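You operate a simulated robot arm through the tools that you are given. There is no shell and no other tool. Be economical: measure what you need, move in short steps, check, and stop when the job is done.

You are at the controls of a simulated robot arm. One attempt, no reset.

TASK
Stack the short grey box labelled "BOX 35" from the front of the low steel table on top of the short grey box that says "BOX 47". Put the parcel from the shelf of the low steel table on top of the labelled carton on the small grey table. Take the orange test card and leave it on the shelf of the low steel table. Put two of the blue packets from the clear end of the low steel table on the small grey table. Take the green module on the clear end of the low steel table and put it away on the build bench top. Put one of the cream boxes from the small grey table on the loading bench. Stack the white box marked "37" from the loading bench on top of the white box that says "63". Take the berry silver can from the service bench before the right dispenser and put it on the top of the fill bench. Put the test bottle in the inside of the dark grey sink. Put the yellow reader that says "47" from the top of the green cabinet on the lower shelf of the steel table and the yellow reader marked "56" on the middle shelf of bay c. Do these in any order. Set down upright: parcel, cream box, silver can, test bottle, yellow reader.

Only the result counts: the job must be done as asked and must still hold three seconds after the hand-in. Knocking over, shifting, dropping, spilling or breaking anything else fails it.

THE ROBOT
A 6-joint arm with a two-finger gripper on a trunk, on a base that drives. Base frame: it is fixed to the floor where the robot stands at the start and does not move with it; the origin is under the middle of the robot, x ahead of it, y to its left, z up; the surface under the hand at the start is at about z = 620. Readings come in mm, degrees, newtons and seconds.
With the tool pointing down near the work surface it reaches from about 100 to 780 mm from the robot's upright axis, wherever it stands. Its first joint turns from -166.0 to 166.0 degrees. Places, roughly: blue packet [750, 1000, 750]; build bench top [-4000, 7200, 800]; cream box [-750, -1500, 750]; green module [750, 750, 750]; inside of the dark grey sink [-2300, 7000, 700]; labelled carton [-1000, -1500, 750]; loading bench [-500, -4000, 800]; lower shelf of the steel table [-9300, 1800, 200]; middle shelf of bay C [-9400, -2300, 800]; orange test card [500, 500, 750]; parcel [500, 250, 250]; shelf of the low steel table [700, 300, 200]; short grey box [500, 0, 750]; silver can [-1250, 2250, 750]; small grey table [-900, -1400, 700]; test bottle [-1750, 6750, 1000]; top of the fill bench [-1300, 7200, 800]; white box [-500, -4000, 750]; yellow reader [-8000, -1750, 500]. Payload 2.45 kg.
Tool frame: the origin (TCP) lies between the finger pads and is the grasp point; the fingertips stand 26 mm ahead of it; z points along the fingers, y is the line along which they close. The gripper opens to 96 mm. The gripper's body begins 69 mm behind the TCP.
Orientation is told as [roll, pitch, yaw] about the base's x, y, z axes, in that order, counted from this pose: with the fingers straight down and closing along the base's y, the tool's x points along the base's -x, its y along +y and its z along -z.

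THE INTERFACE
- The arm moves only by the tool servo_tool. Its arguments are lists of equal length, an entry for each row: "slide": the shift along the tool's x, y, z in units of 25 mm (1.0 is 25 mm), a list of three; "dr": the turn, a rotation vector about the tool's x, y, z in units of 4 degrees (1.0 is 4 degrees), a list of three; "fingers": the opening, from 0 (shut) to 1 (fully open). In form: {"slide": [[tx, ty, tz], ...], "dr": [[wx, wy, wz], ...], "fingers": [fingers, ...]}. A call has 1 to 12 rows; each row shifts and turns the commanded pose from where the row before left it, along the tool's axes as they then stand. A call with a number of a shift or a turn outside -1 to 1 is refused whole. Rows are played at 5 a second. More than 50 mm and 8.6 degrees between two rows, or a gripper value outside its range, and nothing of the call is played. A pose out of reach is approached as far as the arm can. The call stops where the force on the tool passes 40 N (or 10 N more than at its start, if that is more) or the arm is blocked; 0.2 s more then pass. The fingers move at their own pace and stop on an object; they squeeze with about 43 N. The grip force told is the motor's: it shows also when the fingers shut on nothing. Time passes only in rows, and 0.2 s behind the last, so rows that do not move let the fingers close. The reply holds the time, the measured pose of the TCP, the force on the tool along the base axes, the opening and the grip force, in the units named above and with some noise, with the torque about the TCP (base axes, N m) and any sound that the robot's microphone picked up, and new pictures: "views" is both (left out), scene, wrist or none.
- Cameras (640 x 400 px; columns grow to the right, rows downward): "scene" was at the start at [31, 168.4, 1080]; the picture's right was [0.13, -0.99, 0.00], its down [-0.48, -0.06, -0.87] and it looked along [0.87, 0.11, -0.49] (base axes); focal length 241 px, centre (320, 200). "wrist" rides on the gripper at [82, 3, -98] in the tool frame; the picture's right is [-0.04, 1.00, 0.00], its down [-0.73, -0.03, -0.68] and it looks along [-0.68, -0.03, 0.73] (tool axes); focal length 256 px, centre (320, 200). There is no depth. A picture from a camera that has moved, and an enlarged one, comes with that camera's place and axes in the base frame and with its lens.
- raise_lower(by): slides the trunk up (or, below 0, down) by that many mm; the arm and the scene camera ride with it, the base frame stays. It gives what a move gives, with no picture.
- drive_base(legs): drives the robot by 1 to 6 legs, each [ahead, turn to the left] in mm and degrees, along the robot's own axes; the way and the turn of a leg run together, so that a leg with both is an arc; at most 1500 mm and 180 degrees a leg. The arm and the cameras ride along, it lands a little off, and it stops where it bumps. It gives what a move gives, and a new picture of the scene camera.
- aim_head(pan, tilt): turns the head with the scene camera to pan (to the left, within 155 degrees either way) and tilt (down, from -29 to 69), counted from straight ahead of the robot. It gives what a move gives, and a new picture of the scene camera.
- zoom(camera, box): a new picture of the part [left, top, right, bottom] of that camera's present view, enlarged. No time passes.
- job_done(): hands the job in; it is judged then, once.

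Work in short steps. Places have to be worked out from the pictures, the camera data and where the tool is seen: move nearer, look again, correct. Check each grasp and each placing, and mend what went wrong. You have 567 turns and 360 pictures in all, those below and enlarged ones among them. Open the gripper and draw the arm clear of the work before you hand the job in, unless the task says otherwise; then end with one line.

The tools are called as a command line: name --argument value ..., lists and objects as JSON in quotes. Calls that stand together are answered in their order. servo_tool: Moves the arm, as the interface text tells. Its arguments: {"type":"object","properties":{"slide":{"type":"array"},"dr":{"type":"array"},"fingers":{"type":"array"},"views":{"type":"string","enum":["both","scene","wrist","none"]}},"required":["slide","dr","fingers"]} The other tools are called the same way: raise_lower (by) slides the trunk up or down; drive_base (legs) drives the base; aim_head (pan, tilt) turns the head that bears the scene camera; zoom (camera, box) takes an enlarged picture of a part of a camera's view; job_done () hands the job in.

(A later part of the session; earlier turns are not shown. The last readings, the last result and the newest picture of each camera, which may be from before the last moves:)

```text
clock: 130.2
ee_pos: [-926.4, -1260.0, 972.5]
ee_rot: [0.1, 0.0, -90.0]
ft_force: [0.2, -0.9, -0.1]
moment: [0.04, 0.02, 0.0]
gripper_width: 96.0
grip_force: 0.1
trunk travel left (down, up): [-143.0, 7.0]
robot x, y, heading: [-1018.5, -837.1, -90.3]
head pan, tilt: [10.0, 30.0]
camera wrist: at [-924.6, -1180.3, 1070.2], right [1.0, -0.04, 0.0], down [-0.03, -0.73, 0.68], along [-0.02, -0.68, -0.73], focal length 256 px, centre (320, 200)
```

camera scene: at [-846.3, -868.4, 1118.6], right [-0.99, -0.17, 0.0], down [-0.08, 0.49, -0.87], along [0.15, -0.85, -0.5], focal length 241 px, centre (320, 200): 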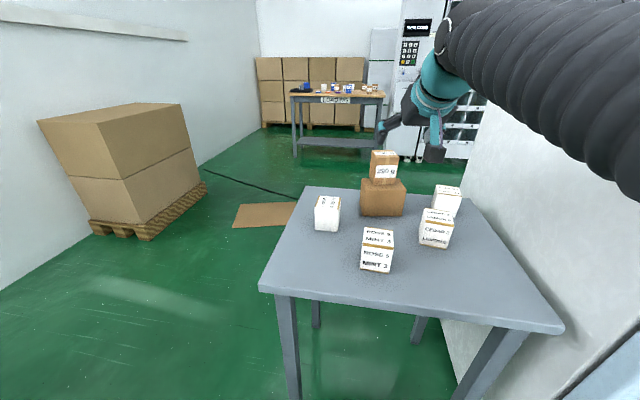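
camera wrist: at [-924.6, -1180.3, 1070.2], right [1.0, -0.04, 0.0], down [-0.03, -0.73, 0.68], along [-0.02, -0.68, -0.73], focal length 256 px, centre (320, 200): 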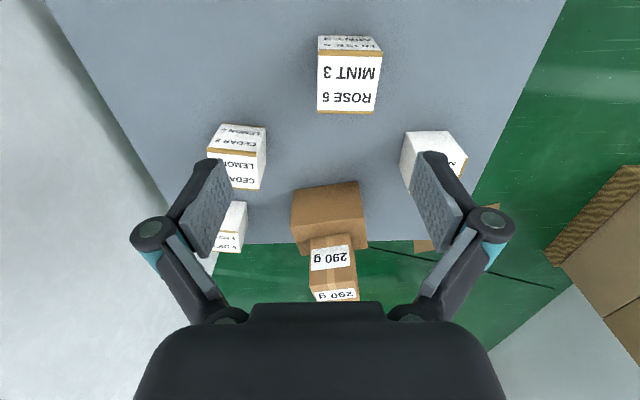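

Box top centre (-896,-1277), yaw ≈ −5°. Align and descend part way.

servo_tool --slide '[[-0.34, 0.61, 0], [-0.34, 0.61, 0], [0, 0, 1], [0, 0, 1], [0, 0, 1], [0, 0, 1], [0, 0, 1], [0, 0, 1]]' --dr '[[0, 0, 0], [0, 0, 0], [0, 0, 0.62], [0, 0, 0.62], [0, 0, 0], [0, 0, 0], [0, 0, 0], [0, 0, 0]]' --fingers '[1, 1, 1, 1, 1, 1, 1, 1]' --views "wrist"

```text
clock: 132.0
ee_pos: [-896.5, -1278.5, 822.9]
ee_rot: [0.1, -0.1, -94.8]
ft_force: [0.2, 0.4, 0.1]
moment: [0.0, 0.03, -0.03]
gripper_width: 95.9
grip_force: 0.0
trunk travel left (down, up): [-143.0, 7.0]
robot x, y, heading: [-1019.8, -835.5, -90.4]
head pan, tilt: [10.0, 30.0]
camera wrist: at [-887.3, -1197.2, 920.2], right [0.99, -0.12, 0.0], down [-0.09, -0.73, 0.68], along [-0.08, -0.67, -0.73], focal length 256 px, centre (320, 200)
```

wrist: 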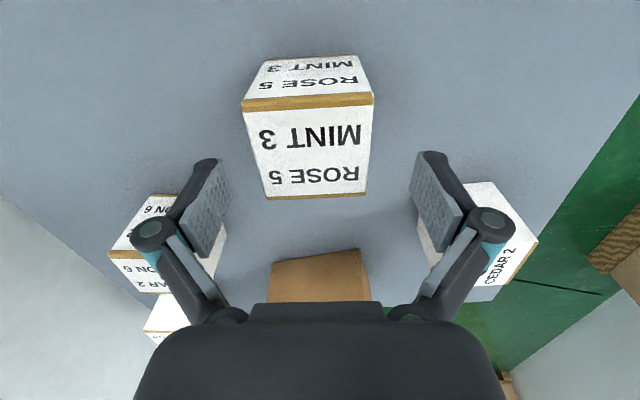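

servo_tool --slide '[[0, -0.2, 0.8], [0, 0, 0.8], [0, 0, 0.84], [0, 0, 0], [0, 0, 0], [0, 0, 0], [0, 0, -1], [0, 0, -1]]' --dr '[[0, 0, 0], [0, 0, 0], [0, 0, 0], [0, 0, 0], [0, 0, 0], [0, 0, 0], [0, 0, 0], [0, 0, 0]]' --fingers '[1, 1, 1, 0, 0, 0, 0, 0]' --views "wrist"

```text
clock: 133.8
ee_pos: [-901.9, -1280.0, 813.1]
ee_rot: [0.1, 0.0, -94.8]
ft_force: [-0.4, 0.2, -0.7]
moment: [-0.01, -0.02, -0.03]
gripper_width: 62.3
grip_force: 43.0
trunk travel left (down, up): [-143.0, 7.0]
robot x, y, heading: [-1017.6, -840.1, -90.2]
head pan, tilt: [10.0, 30.0]
camera wrist: at [-893.0, -1199.0, 910.1], right [0.99, -0.12, 0.0], down [-0.09, -0.73, 0.68], along [-0.08, -0.67, -0.73], focal length 256 px, centre (320, 200)
```

wrist: 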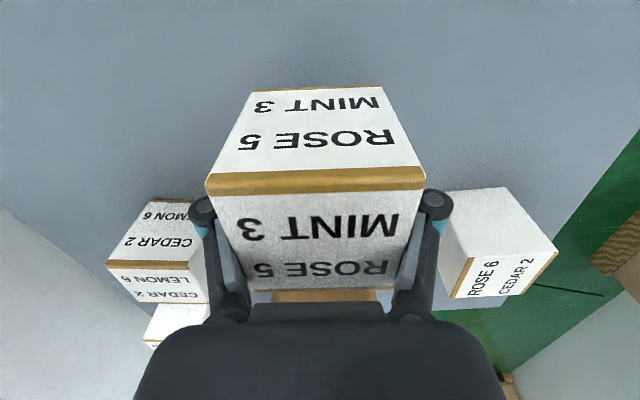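

Gripped (62 mm). I raise and retract the box, then drive around the table's east side: legs to (-300,-838) and (-300,-1850).

servo_tool --slide '[[0, 0, -1], [0, 0, -1], [0, 0, -1], [0.5, 0, -1], [0.5, 0, -1], [0.5, 0, 0]]' --dr '[[0, 0, 0], [0, 0, 0], [0, 0, 0], [0, 0, 0], [0, 0, 0], [0, 0, 0]]' --fingers '[0, 0, 0, 0, 0, 0]' --views "none"

drive_base --legs '[[0, 90], [720, 0], [0, -90], [1010, 0]]'

```text
clock: 135.2
ee_pos: [-897.9, -1242.3, 939.1]
ee_rot: [0.1, 0.0, -94.9]
ft_force: [0.3, -0.1, -2.8]
moment: [-0.01, -0.02, 0.02]
gripper_width: 61.8
grip_force: 43.2
trunk travel left (down, up): [-143.0, 7.0]
robot x, y, heading: [-1018.2, -838.2, -90.3]
head pan, tilt: [10.0, 30.0]
```

```text
clock: 151.4
ee_pos: [-214.8, -2255.8, 940.0]
ee_rot: [0.1, 0.0, -96.0]
ft_force: [0.4, 1.0, -1.2]
moment: [-0.01, -0.01, 0.01]
gripper_width: 59.2
grip_force: 43.1
trunk travel left (down, up): [-143.0, 7.0]
robot x, y, heading: [-329.0, -1849.8, -91.3]
head pan, tilt: [10.0, 30.0]
camera scene: at [-156.4, -1883.0, 1118.6], right [-0.99, -0.15, 0.0], down [-0.07, 0.49, -0.87], along [0.13, -0.86, -0.5], focal length 241 px, centre (320, 200)
```

scene: 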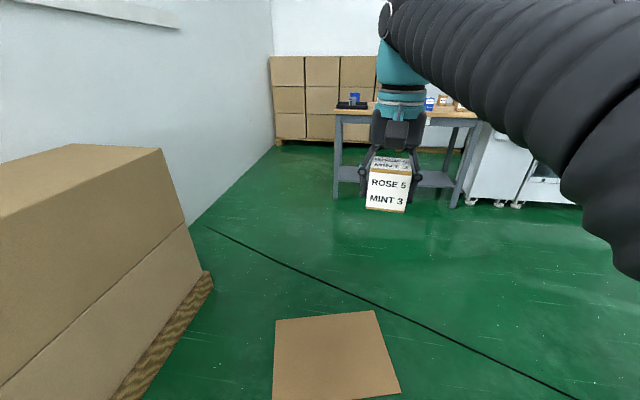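

The cardboard's west corner is near (-395,-2367). I swing west of it and go down toward the loading bench (front y≈-3860).

drive_base --legs '[[0, -48.5], [545, 0], [0, 49.8], [950, 0]]'

```text
clock: 163.6
ee_pos: [-596.2, -3558.5, 938.3]
ee_rot: [0.1, -0.1, -93.4]
ft_force: [-0.9, 0.2, -1.0]
moment: [0.0, 0.03, -0.03]
gripper_width: 59.3
grip_force: 42.9
trunk travel left (down, up): [-143.0, 7.0]
robot x, y, heading: [-730.8, -3155.4, -89.0]
head pan, tilt: [10.0, 30.0]
camera scene: at [-553.6, -3183.8, 1118.6], right [-0.98, -0.19, 0.0], down [-0.1, 0.49, -0.87], along [0.17, -0.85, -0.5], focal length 241 px, centre (320, 200)
```

scene: 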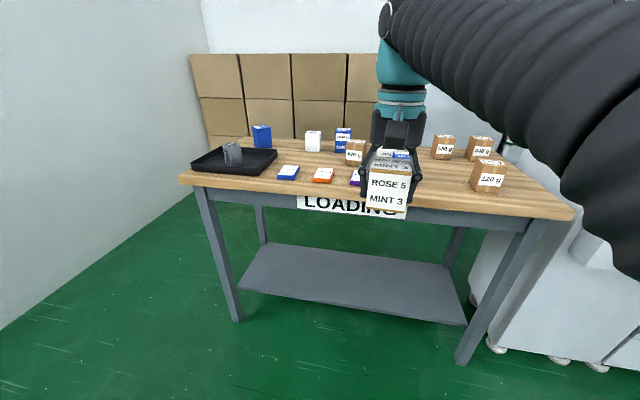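

Move 200 mm closer and enlarge the bench.

drive_base --legs '[[200, 0]]'

zoom --camera "scene" --box '[140, 110, 560, 300]'

```text
clock: 165.2
ee_pos: [-594.1, -3756.3, 938.5]
ee_rot: [0.1, -0.1, -93.6]
ft_force: [-0.3, 0.2, -1.1]
moment: [-0.01, -0.03, 0.02]
gripper_width: 59.2
grip_force: 43.2
trunk travel left (down, up): [-143.0, 7.0]
robot x, y, heading: [-721.6, -3354.8, -89.2]
head pan, tilt: [10.0, 30.0]
camera scene: at [-550.5, -3382.2, 1118.6], right [-0.98, -0.19, 0.0], down [-0.09, 0.49, -0.87], along [0.16, -0.85, -0.5], focal length 241 px, centre (320, 200)
```

scene: 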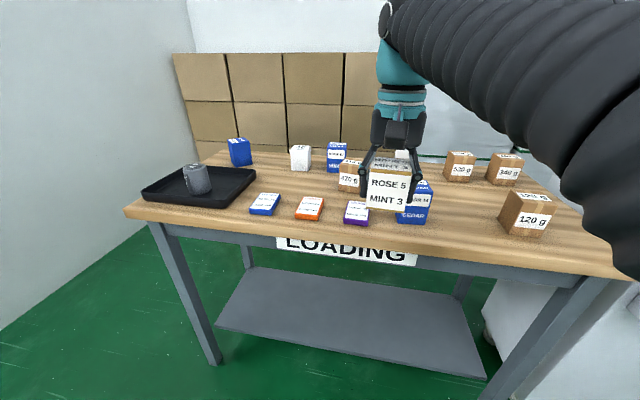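

```text
1.52 times, centred on (350, 205) of scene
camera zoom: at [-550.5, -3382.2, 1118.6], right [-0.98, -0.19, 0.0], down [-0.09, 0.49, -0.87], along [0.16, -0.85, -0.5], focal length 367 px, centre (274, 192)
```

zoom: 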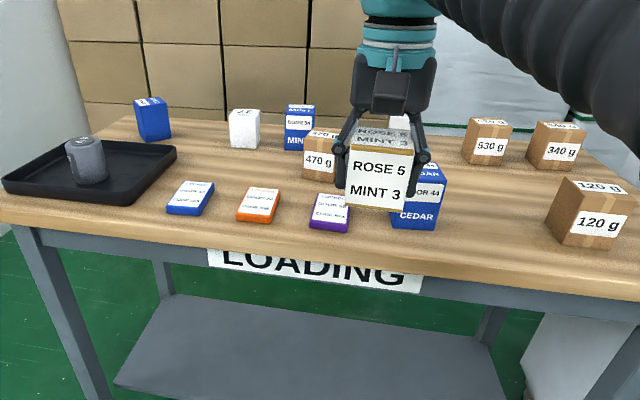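

White boxes are at the back; a free gap for the cream box is near (-810,-3920) between CEDAR and "120 g". Move right, then forward to hover there.

servo_tool --slide '[[0, -0.96, 0], [0, -0.96, 0], [0, -0.96, 0], [0, -0.96, 0], [0, -0.96, 0], [0, -0.96, 0], [0, -0.96, 0], [0, -0.96, 0], [0, -0.96, 0], [-1, 0, 0], [-1, 0, 0]]' --dr '[[0, 0, 0], [0, 0, 0], [0, 0, 0], [0, 0, 0], [0, 0, 0], [0, 0, 0], [0, 0, 0], [0, 0, 0], [0, 0, 0], [0, 0, -0.45], [0, 0, -0.45]]' --fingers '[0, 0, 0, 0, 0, 0, 0, 0, 0, 0, 0]' --views "both"

```text
clock: 167.6
ee_pos: [-812.8, -3791.8, 937.9]
ee_rot: [0.1, -0.1, -89.9]
ft_force: [0.1, 0.5, -0.1]
moment: [-0.03, 0.05, 0.01]
gripper_width: 59.3
grip_force: 42.5
trunk travel left (down, up): [-143.0, 7.0]
robot x, y, heading: [-726.1, -3356.6, -89.5]
head pan, tilt: [10.0, 30.0]
camera scene: at [-550.6, -3381.9, 1118.6], right [-0.98, -0.19, 0.0], down [-0.09, 0.49, -0.87], along [0.16, -0.85, -0.5], focal length 241 px, centre (320, 200)
camera wrist: at [-809.8, -3711.3, 1035.4], right [1.0, -0.04, 0.0], down [-0.03, -0.73, 0.68], along [-0.03, -0.68, -0.73], focal length 256 px, centre (320, 200)
```

scene: 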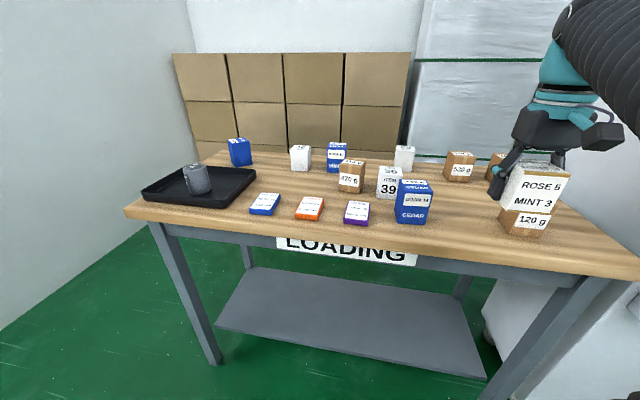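
wrist: 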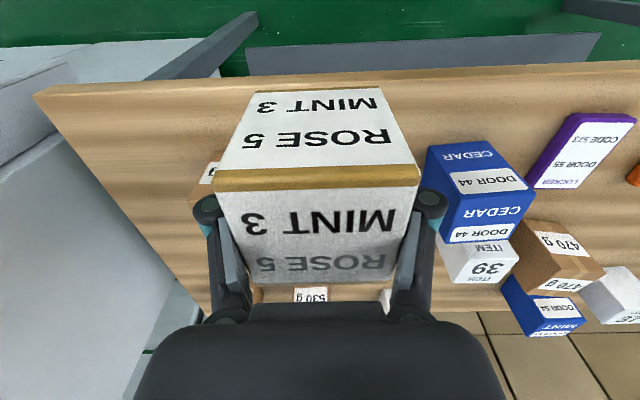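

Move to (-800,-3895) above the gap.

servo_tool --slide '[[-1, 0.13, 0], [-1, 0.13, 0], [-1, 0.13, 0], [-1, 0.13, 0], [-0.1, 0, 1], [0, 0, 1]]' --dr '[[0, 0, 0], [0, 0, 0], [0, 0, 0], [0, 0, 0], [0, 0, 0], [0, 0, 0]]' --fingers '[0, 0, 0, 0, 0, 0]' --views "both"

```text
clock: 169.0
ee_pos: [-798.8, -3897.3, 886.4]
ee_rot: [0.0, 0.0, -89.9]
ft_force: [0.3, 0.0, -1.7]
moment: [0.01, 0.01, 0.0]
gripper_width: 59.3
grip_force: 43.1
trunk travel left (down, up): [-143.0, 7.0]
robot x, y, heading: [-727.0, -3357.5, -89.2]
head pan, tilt: [10.0, 30.0]
camera scene: at [-550.6, -3382.2, 1118.6], right [-0.98, -0.19, 0.0], down [-0.09, 0.49, -0.87], along [0.16, -0.85, -0.5], focal length 241 px, centre (320, 200)
camera wrist: at [-796.7, -3815.4, 985.2], right [1.0, -0.04, 0.0], down [-0.03, -0.73, 0.68], along [-0.03, -0.68, -0.73], focal length 256 px, centre (320, 200)
```

scene: 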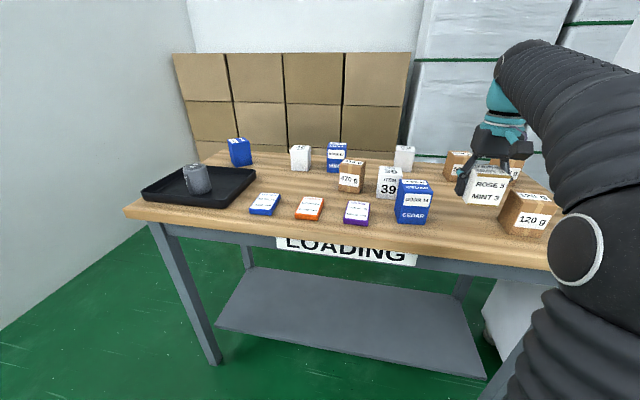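
wrist: 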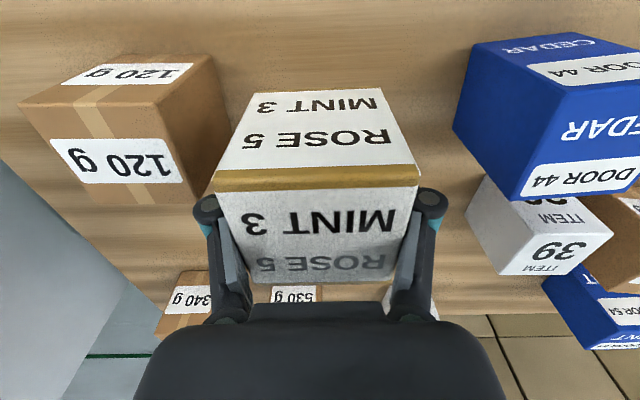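

Clear on both sides. Lower to just above the bench, then feel for contact.

servo_tool --slide '[[0, 0, 1], [0, 0, 1], [0, 0, 0.6], [0, 0, 0.15], [0, 0, 0.1], [0, 0, 0.1], [0, 0, 0.1], [0, 0, 0.1], [0, 0, 0.1], [0, 0, 0.1]]' --dr '[[0, 0, 0], [0, 0, 0], [0, 0, 0], [0, 0, 0], [0, 0, 0], [0, 0, 0], [0, 0, 0], [0, 0, 0], [0, 0, 0], [0, 0, 0]]' --fingers '[0, 0, 0, 0, 0, 0, 0, 0, 0, 0]' --views "none"

```text
clock: 170.0
ee_pos: [-798.8, -3896.8, 827.3]
ee_rot: [0.1, -0.9, -90.0]
ft_force: [0.3, 1.7, 14.6]
moment: [0.65, -0.15, -0.03]
gripper_width: 59.1
grip_force: 42.2
trunk travel left (down, up): [-143.0, 7.0]
robot x, y, heading: [-720.6, -3354.6, -89.1]
head pan, tilt: [10.0, 30.0]
stopped in row 4: the force on the tool passed its limit at 45 N (the readings are from after the stop); the commanded pose is now the measured one
```

Contact at z=827 (bench ≈792). Release and rise, then look.

servo_tool --slide '[[0, 0, -0.04], [0, 0, 0], [0, 0, 0], [0, 0, -1], [0, 0, -1], [0, 0, -1], [0, 0, -1], [0, 0, -1]]' --dr '[[0, 0, 0], [0, 0, 0], [0, 0, 0], [0, 0, 0], [0, 0, 0], [0, 0, 0], [0, 0, 0], [0, 0, 0]]' --fingers '[0, 0.8, 0.8, 0.8, 0.8, 0.8, 0.8, 0.8]' --views "wrist"

```text
clock: 171.8
ee_pos: [-800.1, -3896.0, 953.3]
ee_rot: [0.0, -0.8, -90.0]
ft_force: [0.0, 0.3, 0.0]
moment: [-0.03, -0.01, 0.01]
gripper_width: 76.7
grip_force: 0.1
trunk travel left (down, up): [-143.0, 7.0]
robot x, y, heading: [-727.0, -3357.4, -89.1]
head pan, tilt: [10.0, 30.0]
camera wrist: at [-796.7, -3812.9, 1049.5], right [1.0, -0.04, 0.0], down [-0.03, -0.72, 0.69], along [-0.03, -0.69, -0.72], focal length 256 px, centre (320, 200)
```

wrist: 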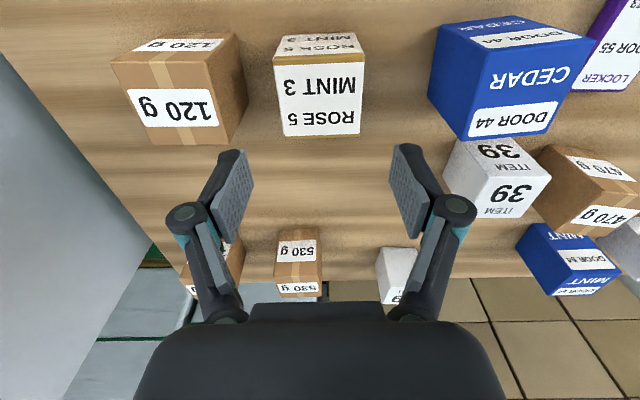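

Cream box is placed. Now identify the white boxes 37 and 63.

zoom --camera "scene" --box '[280, 130, 440, 230]'

```text
4.00 times, centred on (360, 180) of scene
camera zoom: at [-550.6, -3382.3, 1118.6], right [-0.98, -0.19, 0.0], down [-0.09, 0.49, -0.87], along [0.16, -0.85, -0.5], focal length 963 px, centre (160, 280)
```

zoom: 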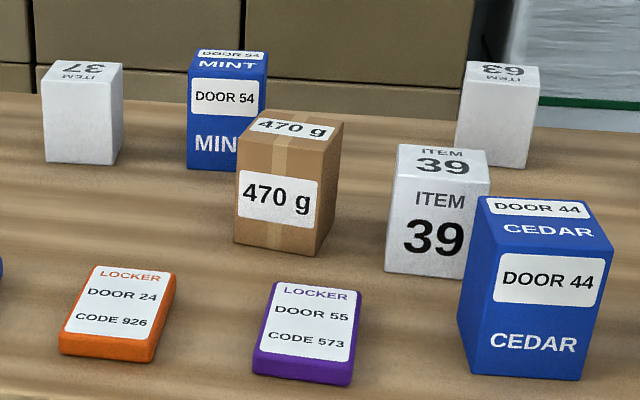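

37 is at about (-341,-4150), 63 at (-685,-4225). I retract and re-station at about (-520,-3480).

servo_tool --slide '[[1, 0, 0], [1, 0, 0], [1, 0, 0], [1, 0, 0], [1, 0, 0], [1, 0, 0]]' --dr '[[0, 0.2, 0], [0, 0, 0], [0, 0, 0], [0, 0, 0], [0, 0, 0], [0, 0, 0]]' --fingers '[1, 1, 1, 1, 1, 1]' --views "none"

drive_base --legs '[[0, 89.2], [205, 0], [0, -90], [115, 0]]'

```text
clock: 173.2
ee_pos: [-799.1, -3747.6, 951.4]
ee_rot: [0.1, 0.0, -90.0]
ft_force: [-0.2, 0.1, 0.1]
moment: [0.02, 0.01, 0.02]
gripper_width: 96.0
grip_force: 0.1
trunk travel left (down, up): [-143.0, 7.0]
robot x, y, heading: [-726.2, -3355.4, -88.9]
head pan, tilt: [10.0, 30.0]
```

```text
clock: 183.3
ee_pos: [-578.2, -3858.3, 951.5]
ee_rot: [-0.1, 0.0, -88.3]
ft_force: [0.1, -0.3, 0.4]
moment: [0.0, 0.01, -0.03]
gripper_width: 95.8
grip_force: 0.1
trunk travel left (down, up): [-143.0, 7.0]
robot x, y, heading: [-515.1, -3465.8, -87.5]
head pan, tilt: [10.0, 30.0]
camera scene: at [-339.1, -3486.7, 1118.6], right [-0.98, -0.22, 0.0], down [-0.11, 0.49, -0.87], along [0.19, -0.85, -0.5], focal length 241 px, centre (320, 200)
```

scene: 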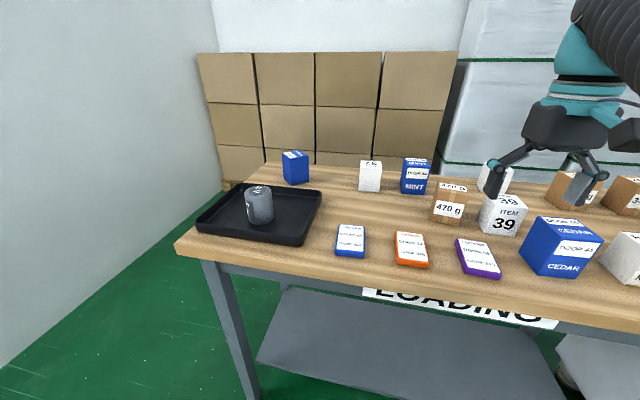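

Move the hand over toward box 37 for a close look.

servo_tool --slide '[[-0.6, 0.95, -0.1], [-0.6, 0.95, -0.1], [-0.6, 0.95, -0.1], [-0.6, 0.95, -0.1], [-0.6, 0.95, -0.1], [-0.6, 0.95, -0.1], [-0.6, 0.95, -0.1], [-0.6, 0.95, -0.1], [-0.6, 0.95, -0.1], [-0.6, 0.95, -0.1]]' --dr '[[0, 0, 0], [0, 0, 0], [0, 0, 0], [0, 0, 0], [0, 0, 0], [0, 0, 0], [0, 0, 0], [0, 0, 0], [0, 0, 0], [0, 0, 0]]' --fingers '[1, 1, 1, 1, 1, 1, 1, 1, 1, 1]' --views "wrist"

```text
clock: 185.5
ee_pos: [-336.5, -3999.0, 967.2]
ee_rot: [0.1, -0.3, -88.4]
ft_force: [0.0, -0.7, 0.7]
moment: [-0.01, -0.04, -0.01]
gripper_width: 96.2
grip_force: 0.0
out of reach, approached as far as the arm can: row 10
trunk travel left (down, up): [-143.0, 7.0]
robot x, y, heading: [-513.4, -3465.1, -87.5]
head pan, tilt: [10.0, 30.0]
camera wrist: at [-337.1, -3916.5, 1063.9], right [1.0, -0.01, 0.0], down [-0.01, -0.73, 0.68], along [-0.01, -0.68, -0.73], focal length 256 px, centre (320, 200)
```

wrist: 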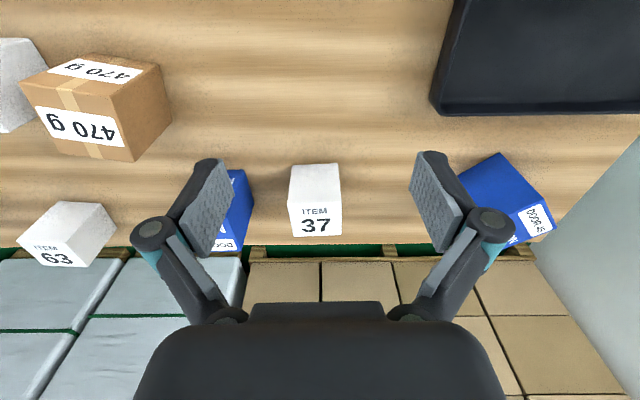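

Box 37's top centre ≈ (-344,-4138), top z≈863. Hover over it.

servo_tool --slide '[[-0.93, -0.08, 0.4], [-0.93, -0.08, 0.4], [-0.93, -0.08, 0.4], [-0.93, -0.08, 0.1], [-0.93, -0.08, 0.1], [-0.93, -0.08, 0]]' --dr '[[0, 0, 0], [0, 0, 0], [0, 0, 0], [0, 0, 0], [0, 0, 0], [0, 0, 0]]' --fingers '[0.86, 0.86, 0.86, 0.86, 0.86, 0.86]' --views "wrist"

```text
clock: 186.9
ee_pos: [-352.2, -4112.5, 898.5]
ee_rot: [0.0, -0.2, -88.4]
ft_force: [0.2, 0.4, 0.8]
moment: [-0.03, 0.01, 0.02]
gripper_width: 82.6
grip_force: 0.1
out of reach, approached as far as the arm can: row 2, 3, 4, 5, 6
trunk travel left (down, up): [-143.0, 7.0]
robot x, y, heading: [-514.7, -3462.9, -87.5]
head pan, tilt: [10.0, 30.0]
camera wrist: at [-352.3, -4030.4, 995.1], right [1.0, -0.01, 0.0], down [-0.01, -0.73, 0.68], along [-0.01, -0.68, -0.73], focal length 256 px, centre (320, 200)
```

wrist: 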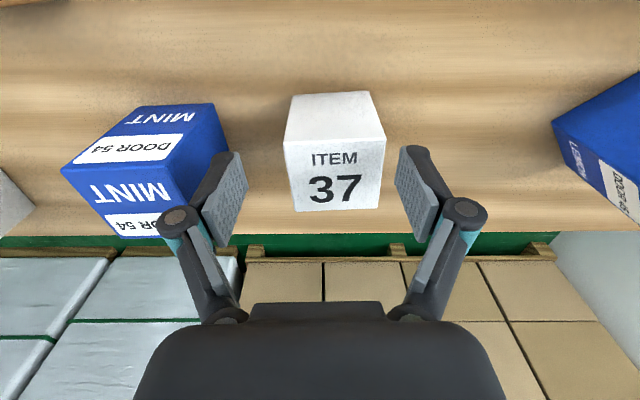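

Vertical reach ends here; with the tool pitched 45° forward it reaches further (as with the parcel). I back off and pitch.

servo_tool --slide '[[1, 0, -0.2], [1, 0, -0.2], [1, 0, -0.2], [1, 0, -0.2], [1, 0, 0]]' --dr '[[0, 0, 0], [0, 0, 0], [0, 0, 0], [0, 0, 0], [0, 0, 0]]' --fingers '[0.86, 0.86, 0.86, 0.86, 0.86]' --views "none"

servo_tool --slide '[[0, 0, 0], [0, 0, 0], [0, 0, 0], [0, 0, 0], [0, 0, 0], [0, 0, 0], [0, 0, 0], [0, 0, 0], [0, 0, 0], [0, 0, 0], [0, 0, 0], [0, 0, 0]]' --dr '[[0, -0.93, 0], [0, -0.93, 0], [0, -0.93, 0], [0, -0.93, 0], [0, -0.93, 0], [0, -0.93, 0], [0, -0.93, 0], [0, -0.93, 0], [0, -0.93, 0], [0, -0.93, 0], [0, -0.93, 0], [0, -0.93, 0]]' --fingers '[0.86, 0.86, 0.86, 0.86, 0.86, 0.86, 0.86, 0.86, 0.86, 0.86, 0.86, 0.86]' --views "wrist"

```text
clock: 188.1
ee_pos: [-357.2, -3984.6, 917.8]
ee_rot: [0.0, 0.0, -88.3]
ft_force: [0.0, -0.6, 0.5]
moment: [0.03, -0.02, -0.02]
gripper_width: 82.6
grip_force: 0.1
trunk travel left (down, up): [-143.0, 7.0]
robot x, y, heading: [-518.0, -3466.8, -87.8]
head pan, tilt: [10.0, 30.0]
```

```text
clock: 190.7
ee_pos: [-356.4, -3985.5, 919.3]
ee_rot: [0.0, -44.7, -88.4]
ft_force: [-0.2, 0.5, -0.6]
moment: [0.04, 0.03, -0.01]
gripper_width: 82.7
grip_force: 0.1
trunk travel left (down, up): [-143.0, 7.0]
robot x, y, heading: [-513.2, -3463.3, -87.4]
head pan, tilt: [10.0, 30.0]
camera wrist: at [-357.8, -3859.5, 929.6], right [1.0, 0.0, 0.03], down [-0.03, -0.04, 1.0], along [0.0, -1.0, -0.04], focal length 256 px, centre (320, 200)
```

wrist: 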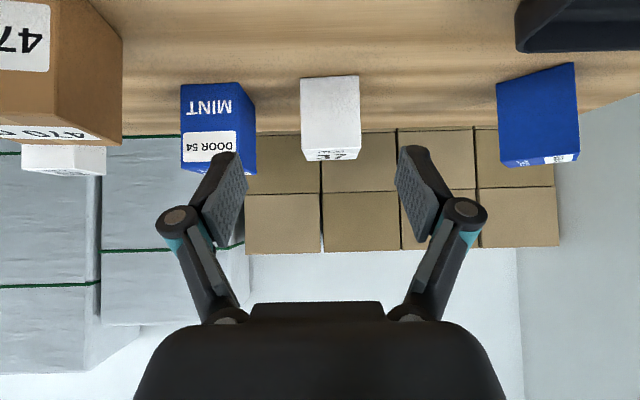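

Box 37 is centred near x≈-347. Approach.

servo_tool --slide '[[-0.27, 0.06, 0.92], [-0.27, 0.06, 0.92], [-0.27, 0.06, 0.92], [-0.27, 0.06, 0.92], [-0.27, 0.05, 0.92]]' --dr '[[0, 0, 0], [0, 0, 0], [0, 0, 0], [0, 0, 0], [0, 0, 0]]' --fingers '[0.86, 0.86, 0.86, 0.86, 0.86]' --views "wrist"

```text
clock: 191.9
ee_pos: [-346.0, -4090.4, 863.0]
ee_rot: [0.0, -44.7, -88.3]
ft_force: [0.1, 0.5, 0.8]
moment: [-0.01, -0.01, 0.01]
gripper_width: 82.4
grip_force: 0.1
trunk travel left (down, up): [-143.0, 7.0]
robot x, y, heading: [-518.9, -3466.0, -87.5]
head pan, tilt: [10.0, 30.0]
camera wrist: at [-347.0, -3964.9, 873.2], right [1.0, 0.0, 0.03], down [-0.03, -0.04, 1.0], along [0.0, -1.0, -0.04], focal length 256 px, centre (320, 200)
```

wrist: 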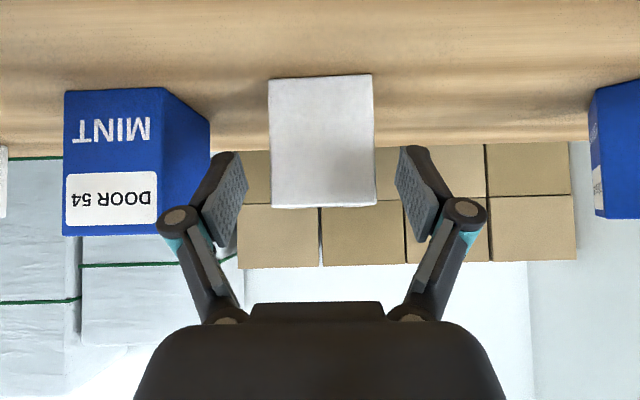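

servo_tool --slide '[[-0.24, 0, 0.95], [-0.24, 0, 0.95], [0, 0, 0], [0, 0, 0], [0, 0, 0], [-0.7, 0, -0.7], [-0.7, 0, -0.7]]' --dr '[[0, 0, 0], [0, 0, 0], [0, 0, 0], [0, 0, 0], [0, 0, 0], [0, 0, 0], [0, 0, 0]]' --fingers '[0.86, 0.86, 0, 0, 0, 0, 0]' --views "wrist"

```text
clock: 193.5
ee_pos: [-342.9, -4132.2, 884.9]
ee_rot: [0.0, -44.6, -88.5]
ft_force: [0.0, -0.3, -0.9]
moment: [0.01, -0.04, -0.01]
gripper_width: 60.6
grip_force: 42.6
trunk travel left (down, up): [-143.0, 7.0]
robot x, y, heading: [-515.1, -3459.1, -87.5]
head pan, tilt: [10.0, 30.0]
camera wrist: at [-344.4, -4006.8, 896.6], right [1.0, 0.0, 0.03], down [-0.03, -0.05, 1.0], along [0.0, -1.0, -0.05], focal length 256 px, centre (320, 200)
```

wrist: 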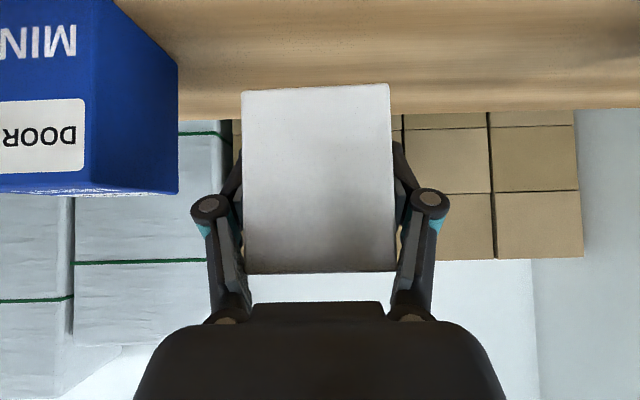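

Box 37 is held. Raise, retract, and re-station the base to x≈-800 to face box 63.

servo_tool --slide '[[-1, 0, -1], [-1, 0, -1], [1, 0, -1], [1, 0, -1], [1, 0, -1], [1, 0, -1], [1, 0, -1], [1, 0, -1]]' --dr '[[0, 0, 0], [0, 0, 0], [0, 0, 0], [0, 0, 0], [0, 0, 0], [0, 0, 0], [0, 0, 0], [0, 0, 0]]' --fingers '[0, 0, 0, 0, 0, 0, 0, 0]' --views "none"

drive_base --legs '[[0, 87.5], [-285, 0], [0, -90], [30, 0]]'

servo_tool --slide '[[0, 0, 0]]' --dr '[[0, 0, 0]]' --fingers '[0]' --views "wrist"

```text
clock: 195.3
ee_pos: [-351.8, -3919.3, 956.1]
ee_rot: [-0.1, -44.6, -88.4]
ft_force: [-0.9, -0.5, -0.9]
moment: [0.0, 0.02, 0.01]
gripper_width: 59.6
grip_force: 42.9
trunk travel left (down, up): [-143.0, 7.0]
robot x, y, heading: [-511.1, -3462.1, -87.7]
head pan, tilt: [10.0, 30.0]
```

```text
clock: 205.2
ee_pos: [-668.3, -3954.2, 956.4]
ee_rot: [0.0, -44.6, -91.5]
ft_force: [0.2, 0.3, -1.1]
moment: [0.01, 0.01, 0.01]
gripper_width: 57.1
grip_force: 42.6
trunk travel left (down, up): [-143.0, 7.0]
robot x, y, heading: [-807.5, -3491.0, -90.9]
head pan, tilt: [10.0, 30.0]
camera scene: at [-632.3, -3522.6, 1118.6], right [-0.99, -0.16, 0.0], down [-0.08, 0.49, -0.87], along [0.14, -0.85, -0.5], focal length 241 px, centre (320, 200)
```

scene: 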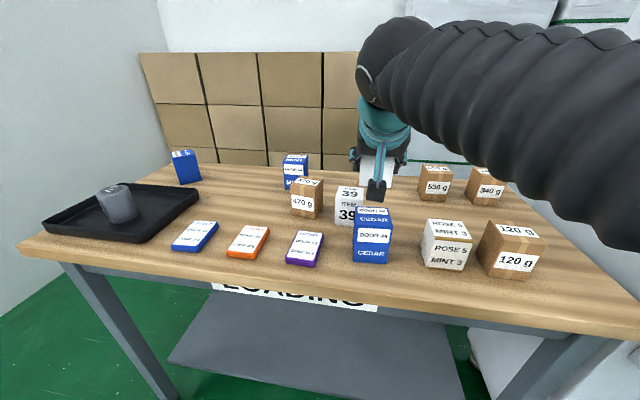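

```text
clock: 205.7
ee_pos: [-668.6, -3955.4, 956.6]
ee_rot: [0.0, -44.6, -91.4]
ft_force: [-0.5, 0.0, -0.5]
moment: [0.0, -0.03, 0.0]
gripper_width: 57.4
grip_force: 43.3
trunk travel left (down, up): [-143.0, 7.0]
robot x, y, heading: [-807.2, -3488.3, -90.8]
head pan, tilt: [10.0, 30.0]
camera wrist: at [-662.5, -3828.4, 967.8], right [1.0, -0.05, 0.03], down [-0.03, -0.04, 1.0], along [-0.05, -1.0, -0.05], focal length 256 px, centre (320, 200)
```

wrist: 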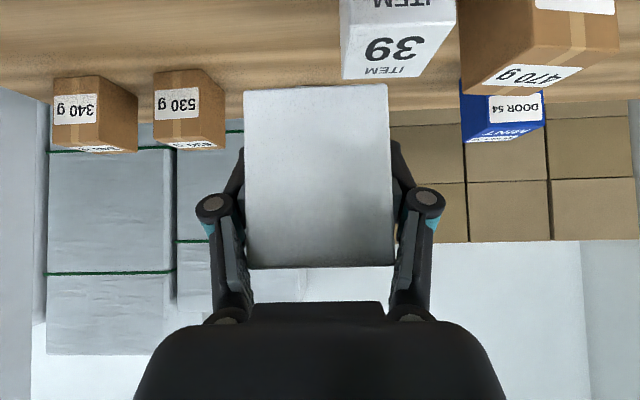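

Box 63 is hidden behind the held box; I shift the hand 150 mm west to see it.

servo_tool --slide '[[0, -1, 0], [0, -1, 0], [0, -1, 0], [0, -1, 0], [0, -1, 0], [0, -1, 0]]' --dr '[[0, 0, 0], [0, 0, 0], [0, 0, 0], [0, 0, 0], [0, 0, 0], [0, 0, 0]]' --fingers '[0, 0, 0, 0, 0, 0]' --views "both"

```text
clock: 207.1
ee_pos: [-820.1, -3951.2, 957.0]
ee_rot: [0.0, -44.6, -91.5]
ft_force: [0.4, -0.4, -1.8]
moment: [0.01, 0.01, 0.01]
gripper_width: 57.4
grip_force: 43.1
trunk travel left (down, up): [-143.0, 7.0]
robot x, y, heading: [-808.3, -3492.8, -90.6]
head pan, tilt: [10.0, 30.0]
camera scene: at [-632.3, -3522.6, 1118.6], right [-0.99, -0.16, 0.0], down [-0.08, 0.49, -0.87], along [0.14, -0.85, -0.5], focal length 241 px, centre (320, 200)
camera wrist: at [-813.5, -3825.2, 968.3], right [1.0, -0.05, 0.03], down [-0.03, -0.04, 1.0], along [-0.05, -1.0, -0.05], focal length 256 px, centre (320, 200)
```

scene: 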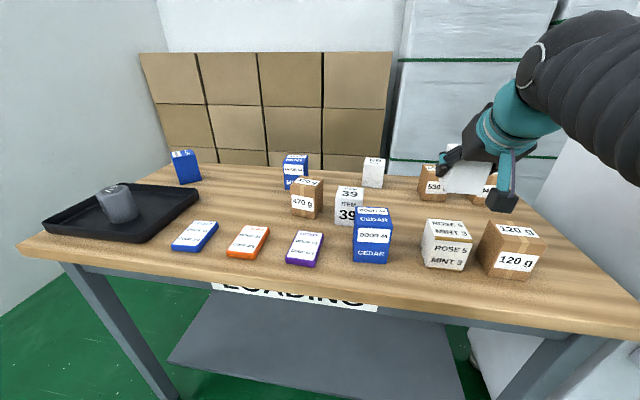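
wrist: 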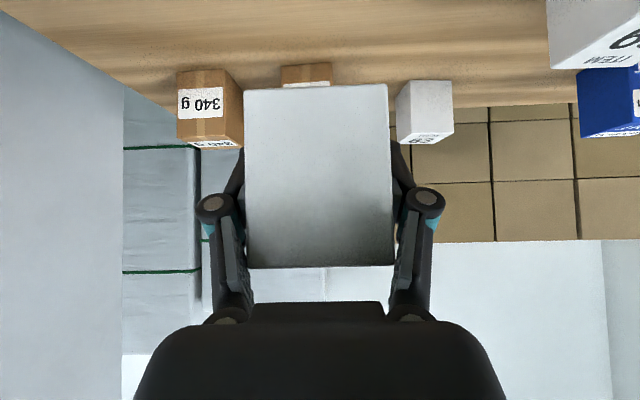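

zoom --camera "scene" --box '[330, 135, 430, 205]'

zoom --camera "wrist" --box '[360, 60, 480, 160]'

```text
5.71 times, centred on (380, 170) of scene
camera zoom: at [-632.3, -3522.6, 1118.6], right [-0.99, -0.16, 0.0], down [-0.08, 0.49, -0.87], along [0.14, -0.85, -0.5], focal length 1375 px, centre (-23, 371)
```

zoom: 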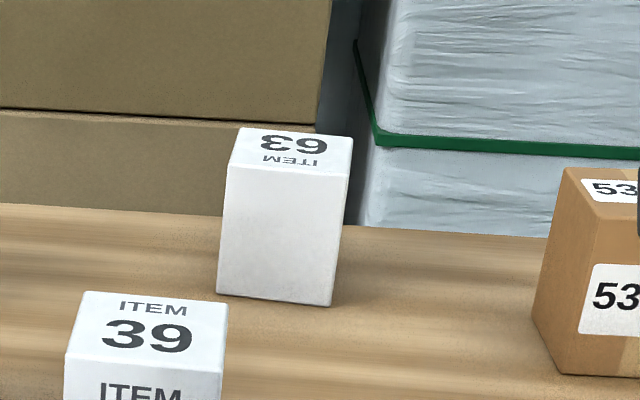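

```text
4.00 times, centred on (420, 110) of wrist
camera zoom: at [-813.5, -3825.2, 968.3], right [1.0, -0.05, 0.03], down [-0.03, -0.04, 1.0], along [-0.05, -1.0, -0.05], focal length 1024 px, centre (-80, 560)
```

zoom: 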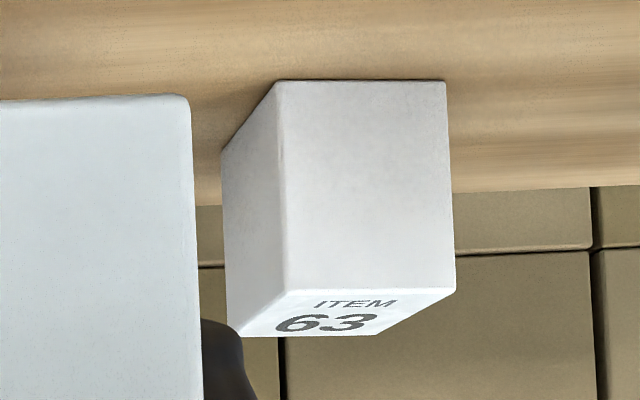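

Triangulated: box 63 centre (-683,-4189), top z≈868, yaw ≈ −11°. I bring box 37 above it, turning to match.

servo_tool --slide '[[-0.66, 0.64, 0.8], [-0.66, 0.64, 0.8], [-0.66, 0.64, 0.8], [-0.66, 0.64, 0.8], [-0.66, 0.64, 0.8], [-0.66, 0.64, 0.8], [-0.66, 0.64, 0.8], [-0.66, 0.64, 0.8], [-0.66, 0.64, 0.8], [0, 0, 0], [0, 0, 0]]' --dr '[[0, 0, 0], [0, 0, 0], [0, 0, 0], [0, 0, 0], [0, 0, 0], [0, 0, 0], [0, 0, 0], [0, 0, 0], [0, 0, 0], [0.84, 0, 0.84], [0.84, 0, 0.84]]' --fingers '[0, 0, 0, 0, 0, 0, 0, 0, 0, 0, 0]' --views "wrist"

zoom --camera "scene" --box '[310, 110, 470, 210]'

```text
clock: 209.4
ee_pos: [-680.3, -4187.3, 933.6]
ee_rot: [-0.1, -44.6, -101.0]
ft_force: [-0.2, -0.3, -1.3]
moment: [-0.04, -0.05, 0.01]
gripper_width: 57.2
grip_force: 43.5
trunk travel left (down, up): [-143.0, 7.0]
robot x, y, heading: [-809.1, -3488.3, -90.7]
head pan, tilt: [10.0, 30.0]
camera wrist: at [-653.5, -4063.0, 944.2], right [0.98, -0.22, 0.03], down [-0.04, -0.04, 1.0], along [-0.22, -0.97, -0.05], focal length 256 px, centre (320, 200)
```

wrist: 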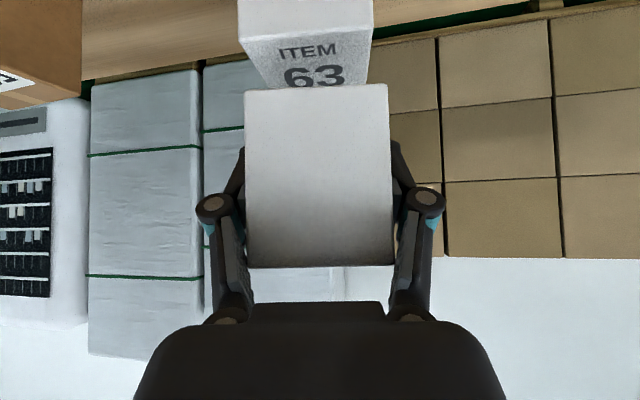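

```text
4.00 times, centred on (390, 160) of scene
camera zoom: at [-632.4, -3522.6, 1118.6], right [-0.99, -0.16, 0.0], down [-0.08, 0.49, -0.87], along [0.14, -0.85, -0.5], focal length 963 px, centre (40, 360)
```

zoom: 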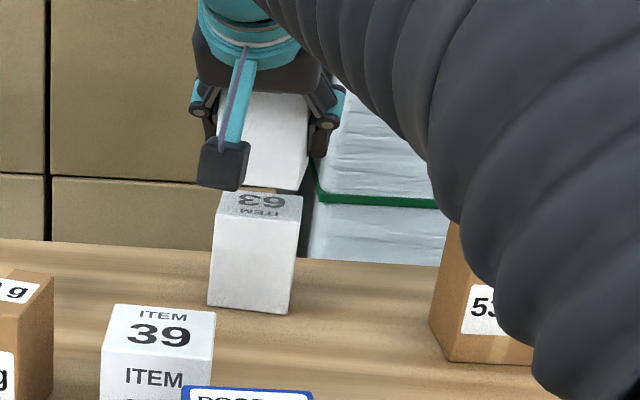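

Small corrections: 3 mm west and +3° yaw; lower 15 mm and look again.

servo_tool --slide '[[0, -0.12, 0], [0.42, 0, 0.42]]' --dr '[[-0.53, 0, -0.53], [0, 0, 0]]' --fingers '[0, 0]' --views "wrist"

zoom --camera "scene" --box '[330, 130, 410, 200]'

```text
clock: 210.1
ee_pos: [-683.1, -4186.5, 918.7]
ee_rot: [0.0, -44.8, -98.0]
ft_force: [0.1, 0.8, -1.9]
moment: [-0.02, 0.0, 0.0]
gripper_width: 57.0
grip_force: 42.8
trunk travel left (down, up): [-143.0, 7.0]
robot x, y, heading: [-806.4, -3486.9, -90.6]
head pan, tilt: [10.0, 30.0]
camera wrist: at [-663.3, -4060.9, 929.7], right [0.99, -0.17, 0.03], down [-0.03, -0.04, 1.0], along [-0.17, -0.98, -0.05], focal length 256 px, centre (320, 200)
```

wrist: 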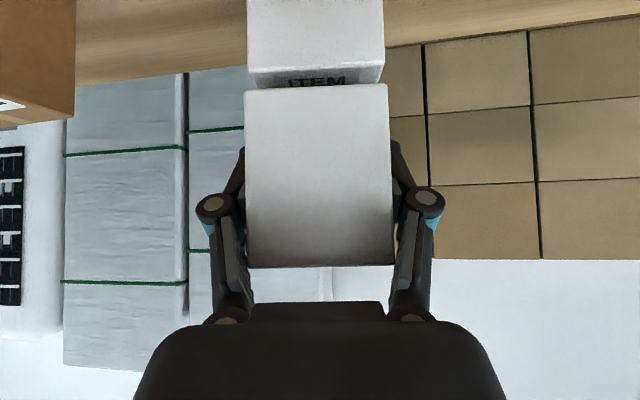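

```text
5.71 times, centred on (370, 165) of scene
camera zoom: at [-632.3, -3522.6, 1118.6], right [-0.99, -0.16, 0.0], down [-0.08, 0.49, -0.87], along [0.14, -0.85, -0.5], focal length 1375 px, centre (34, 400)
```

zoom: 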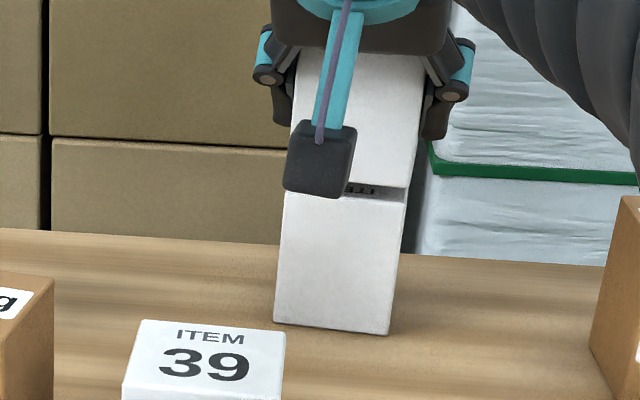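

Held box sits ~5 mm toward me; shift forward 5 mm, then lower to contact.

servo_tool --slide '[[-0.15, 0, 0.15], [0.2, 0, 0.2], [0.05, 0, 0.05], [0.05, 0, 0.05], [0.05, 0, 0.05], [0.05, 0, 0.05]]' --dr '[[0, 0, 0], [0, 0, 0], [0, 0, 0], [0, 0, 0], [0, 0, 0], [0, 0, 0]]' --fingers '[0, 0, 0, 0, 0, 0]' --views "wrist"

```text
clock: 211.4
ee_pos: [-684.3, -4189.7, 908.1]
ee_rot: [0.2, -45.2, -98.1]
ft_force: [1.0, -5.5, 31.1]
moment: [0.25, -0.11, -0.02]
gripper_width: 57.4
grip_force: 43.3
trunk travel left (down, up): [-143.0, 7.0]
robot x, y, heading: [-805.4, -3491.9, -90.9]
head pan, tilt: [10.0, 30.0]
camera wrist: at [-664.5, -4065.3, 919.2], right [0.99, -0.17, 0.03], down [-0.04, -0.03, 1.0], along [-0.17, -0.99, -0.04], focal length 256 px, centre (320, 200)
```

wrist: 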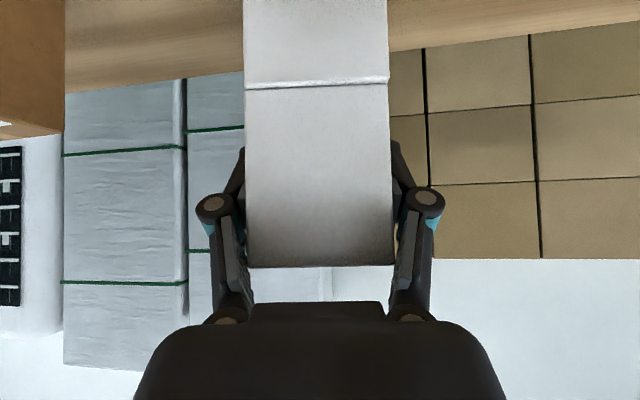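

Flush contact. Ease off, release, retreat.

servo_tool --slide '[[-0.05, 0, -0.05], [0, 0, 0], [0, 0, 0], [0, 0, -1], [0, 0, -1], [0, 0, -1], [0, 0, -1], [0, 0, -1], [0.5, 0, -1]]' --dr '[[0, 0, 0], [0, 0, 0], [0, 0, 0], [0, 0, 0], [0, 0, 0], [0, 0, 0], [0, 0, 0], [0, 0, 0], [0, 0, 0]]' --fingers '[0, 0.8, 0.8, 0.8, 0.8, 0.8, 0.8, 0.8, 0.8]' --views "wrist"

zoom --camera "scene" --box '[310, 110, 470, 210]'

```text
clock: 213.4
ee_pos: [-667.9, -4078.4, 1005.5]
ee_rot: [-0.1, -44.6, -97.9]
ft_force: [-0.3, -0.4, -1.9]
moment: [-0.05, -0.02, 0.0]
gripper_width: 76.8
grip_force: 0.1
trunk travel left (down, up): [-143.0, 7.0]
robot x, y, heading: [-805.5, -3489.6, -90.7]
head pan, tilt: [10.0, 30.0]
camera wrist: at [-646.9, -3953.3, 1015.2], right [0.99, -0.17, 0.03], down [-0.03, -0.04, 1.0], along [-0.17, -0.98, -0.05], focal length 256 px, centre (320, 200)
```

wrist: 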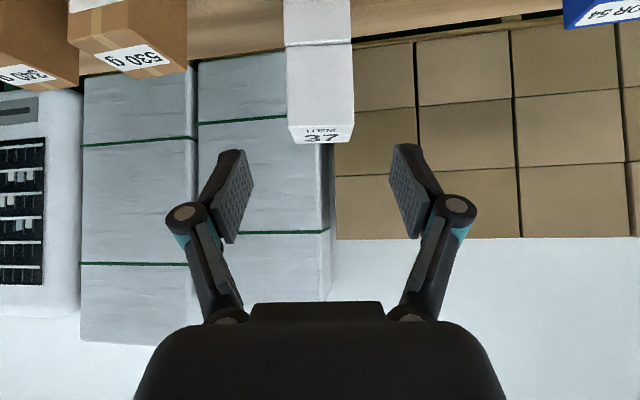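

```text
4.00 times, centred on (390, 160) of scene
camera zoom: at [-632.3, -3522.8, 1118.6], right [-0.99, -0.16, 0.0], down [-0.08, 0.49, -0.87], along [0.14, -0.85, -0.5], focal length 963 px, centre (40, 360)
```

zoom: 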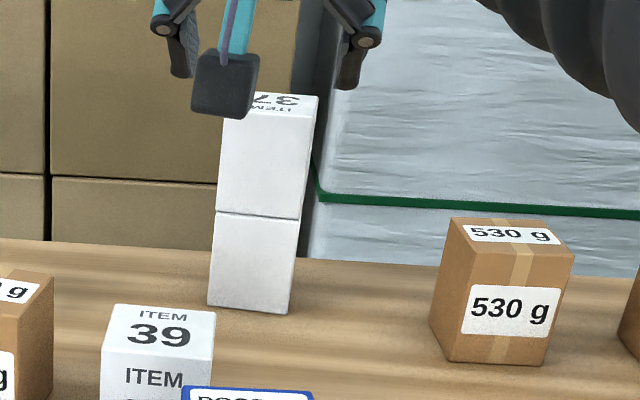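

37 is stacked on 63. Now the readers far to the west. I retract the arm to a travel pose and look west.

servo_tool --slide '[[1, 0, -1], [1, 0, -1], [1, 0, -1], [1, 0, -1], [1, 0, -1], [1, 0, 0], [1, 0, 0]]' --dr '[[0, 0, 0], [0, 0, 0], [0, 0, 0], [0, 0, 0], [0, 0, 0], [0, 0, 0], [0, 0, 0]]' --fingers '[1, 1, 1, 1, 1, 1, 1]' --views "none"

aim_head --pan -90 --tilt 20

aim_head --pan -150 --tilt 20

```text
clock: 215.1
ee_pos: [-636.9, -3866.2, 969.7]
ee_rot: [0.0, -44.6, -98.1]
ft_force: [-0.5, 0.6, 0.2]
moment: [-0.01, -0.01, -0.02]
gripper_width: 96.2
grip_force: 0.1
trunk travel left (down, up): [-143.0, 7.0]
robot x, y, heading: [-804.7, -3491.1, -90.8]
head pan, tilt: [10.0, 30.0]
```

```text
clock: 216.8
ee_pos: [-638.8, -3866.7, 970.2]
ee_rot: [-0.1, -44.5, -98.0]
ft_force: [0.1, 0.4, 0.6]
moment: [-0.01, -0.02, 0.01]
gripper_width: 95.8
grip_force: 0.1
trunk travel left (down, up): [-143.0, 7.0]
robot x, y, heading: [-804.7, -3491.2, -90.7]
head pan, tilt: [-90.0, 20.0]
camera scene: at [-740.1, -3432.2, 1134.7], right [0.01, 1.0, 0.0], down [0.34, 0.0, -0.94], along [-0.94, 0.01, -0.34], focal length 241 px, centre (320, 200)
```

scene: 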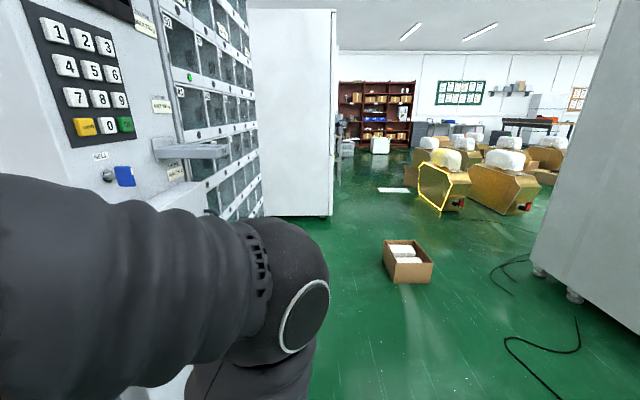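

```text
clock: 218.1
ee_pos: [-636.9, -3866.7, 971.4]
ee_rot: [-0.1, -44.6, -98.0]
ft_force: [-0.5, -0.5, 0.1]
moment: [0.01, -0.02, 0.02]
gripper_width: 95.9
grip_force: 0.0
trunk travel left (down, up): [-143.0, 7.0]
robot x, y, heading: [-805.5, -3489.6, -90.7]
head pan, tilt: [-150.0, 20.0]
camera scene: at [-692.7, -3352.1, 1134.7], right [0.87, 0.49, 0.0], down [0.17, -0.3, -0.94], along [-0.46, 0.82, -0.34], focal length 241 px, centre (320, 200)
```

scene: 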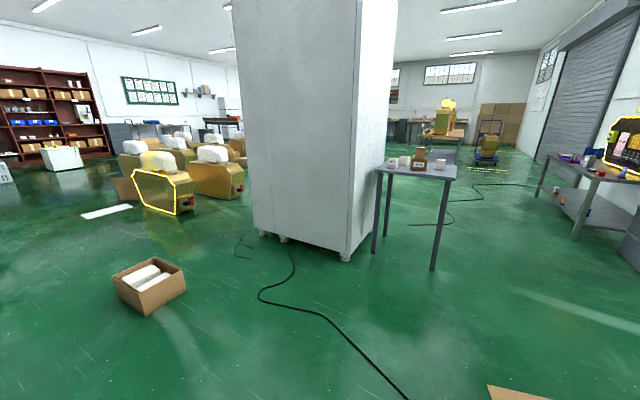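

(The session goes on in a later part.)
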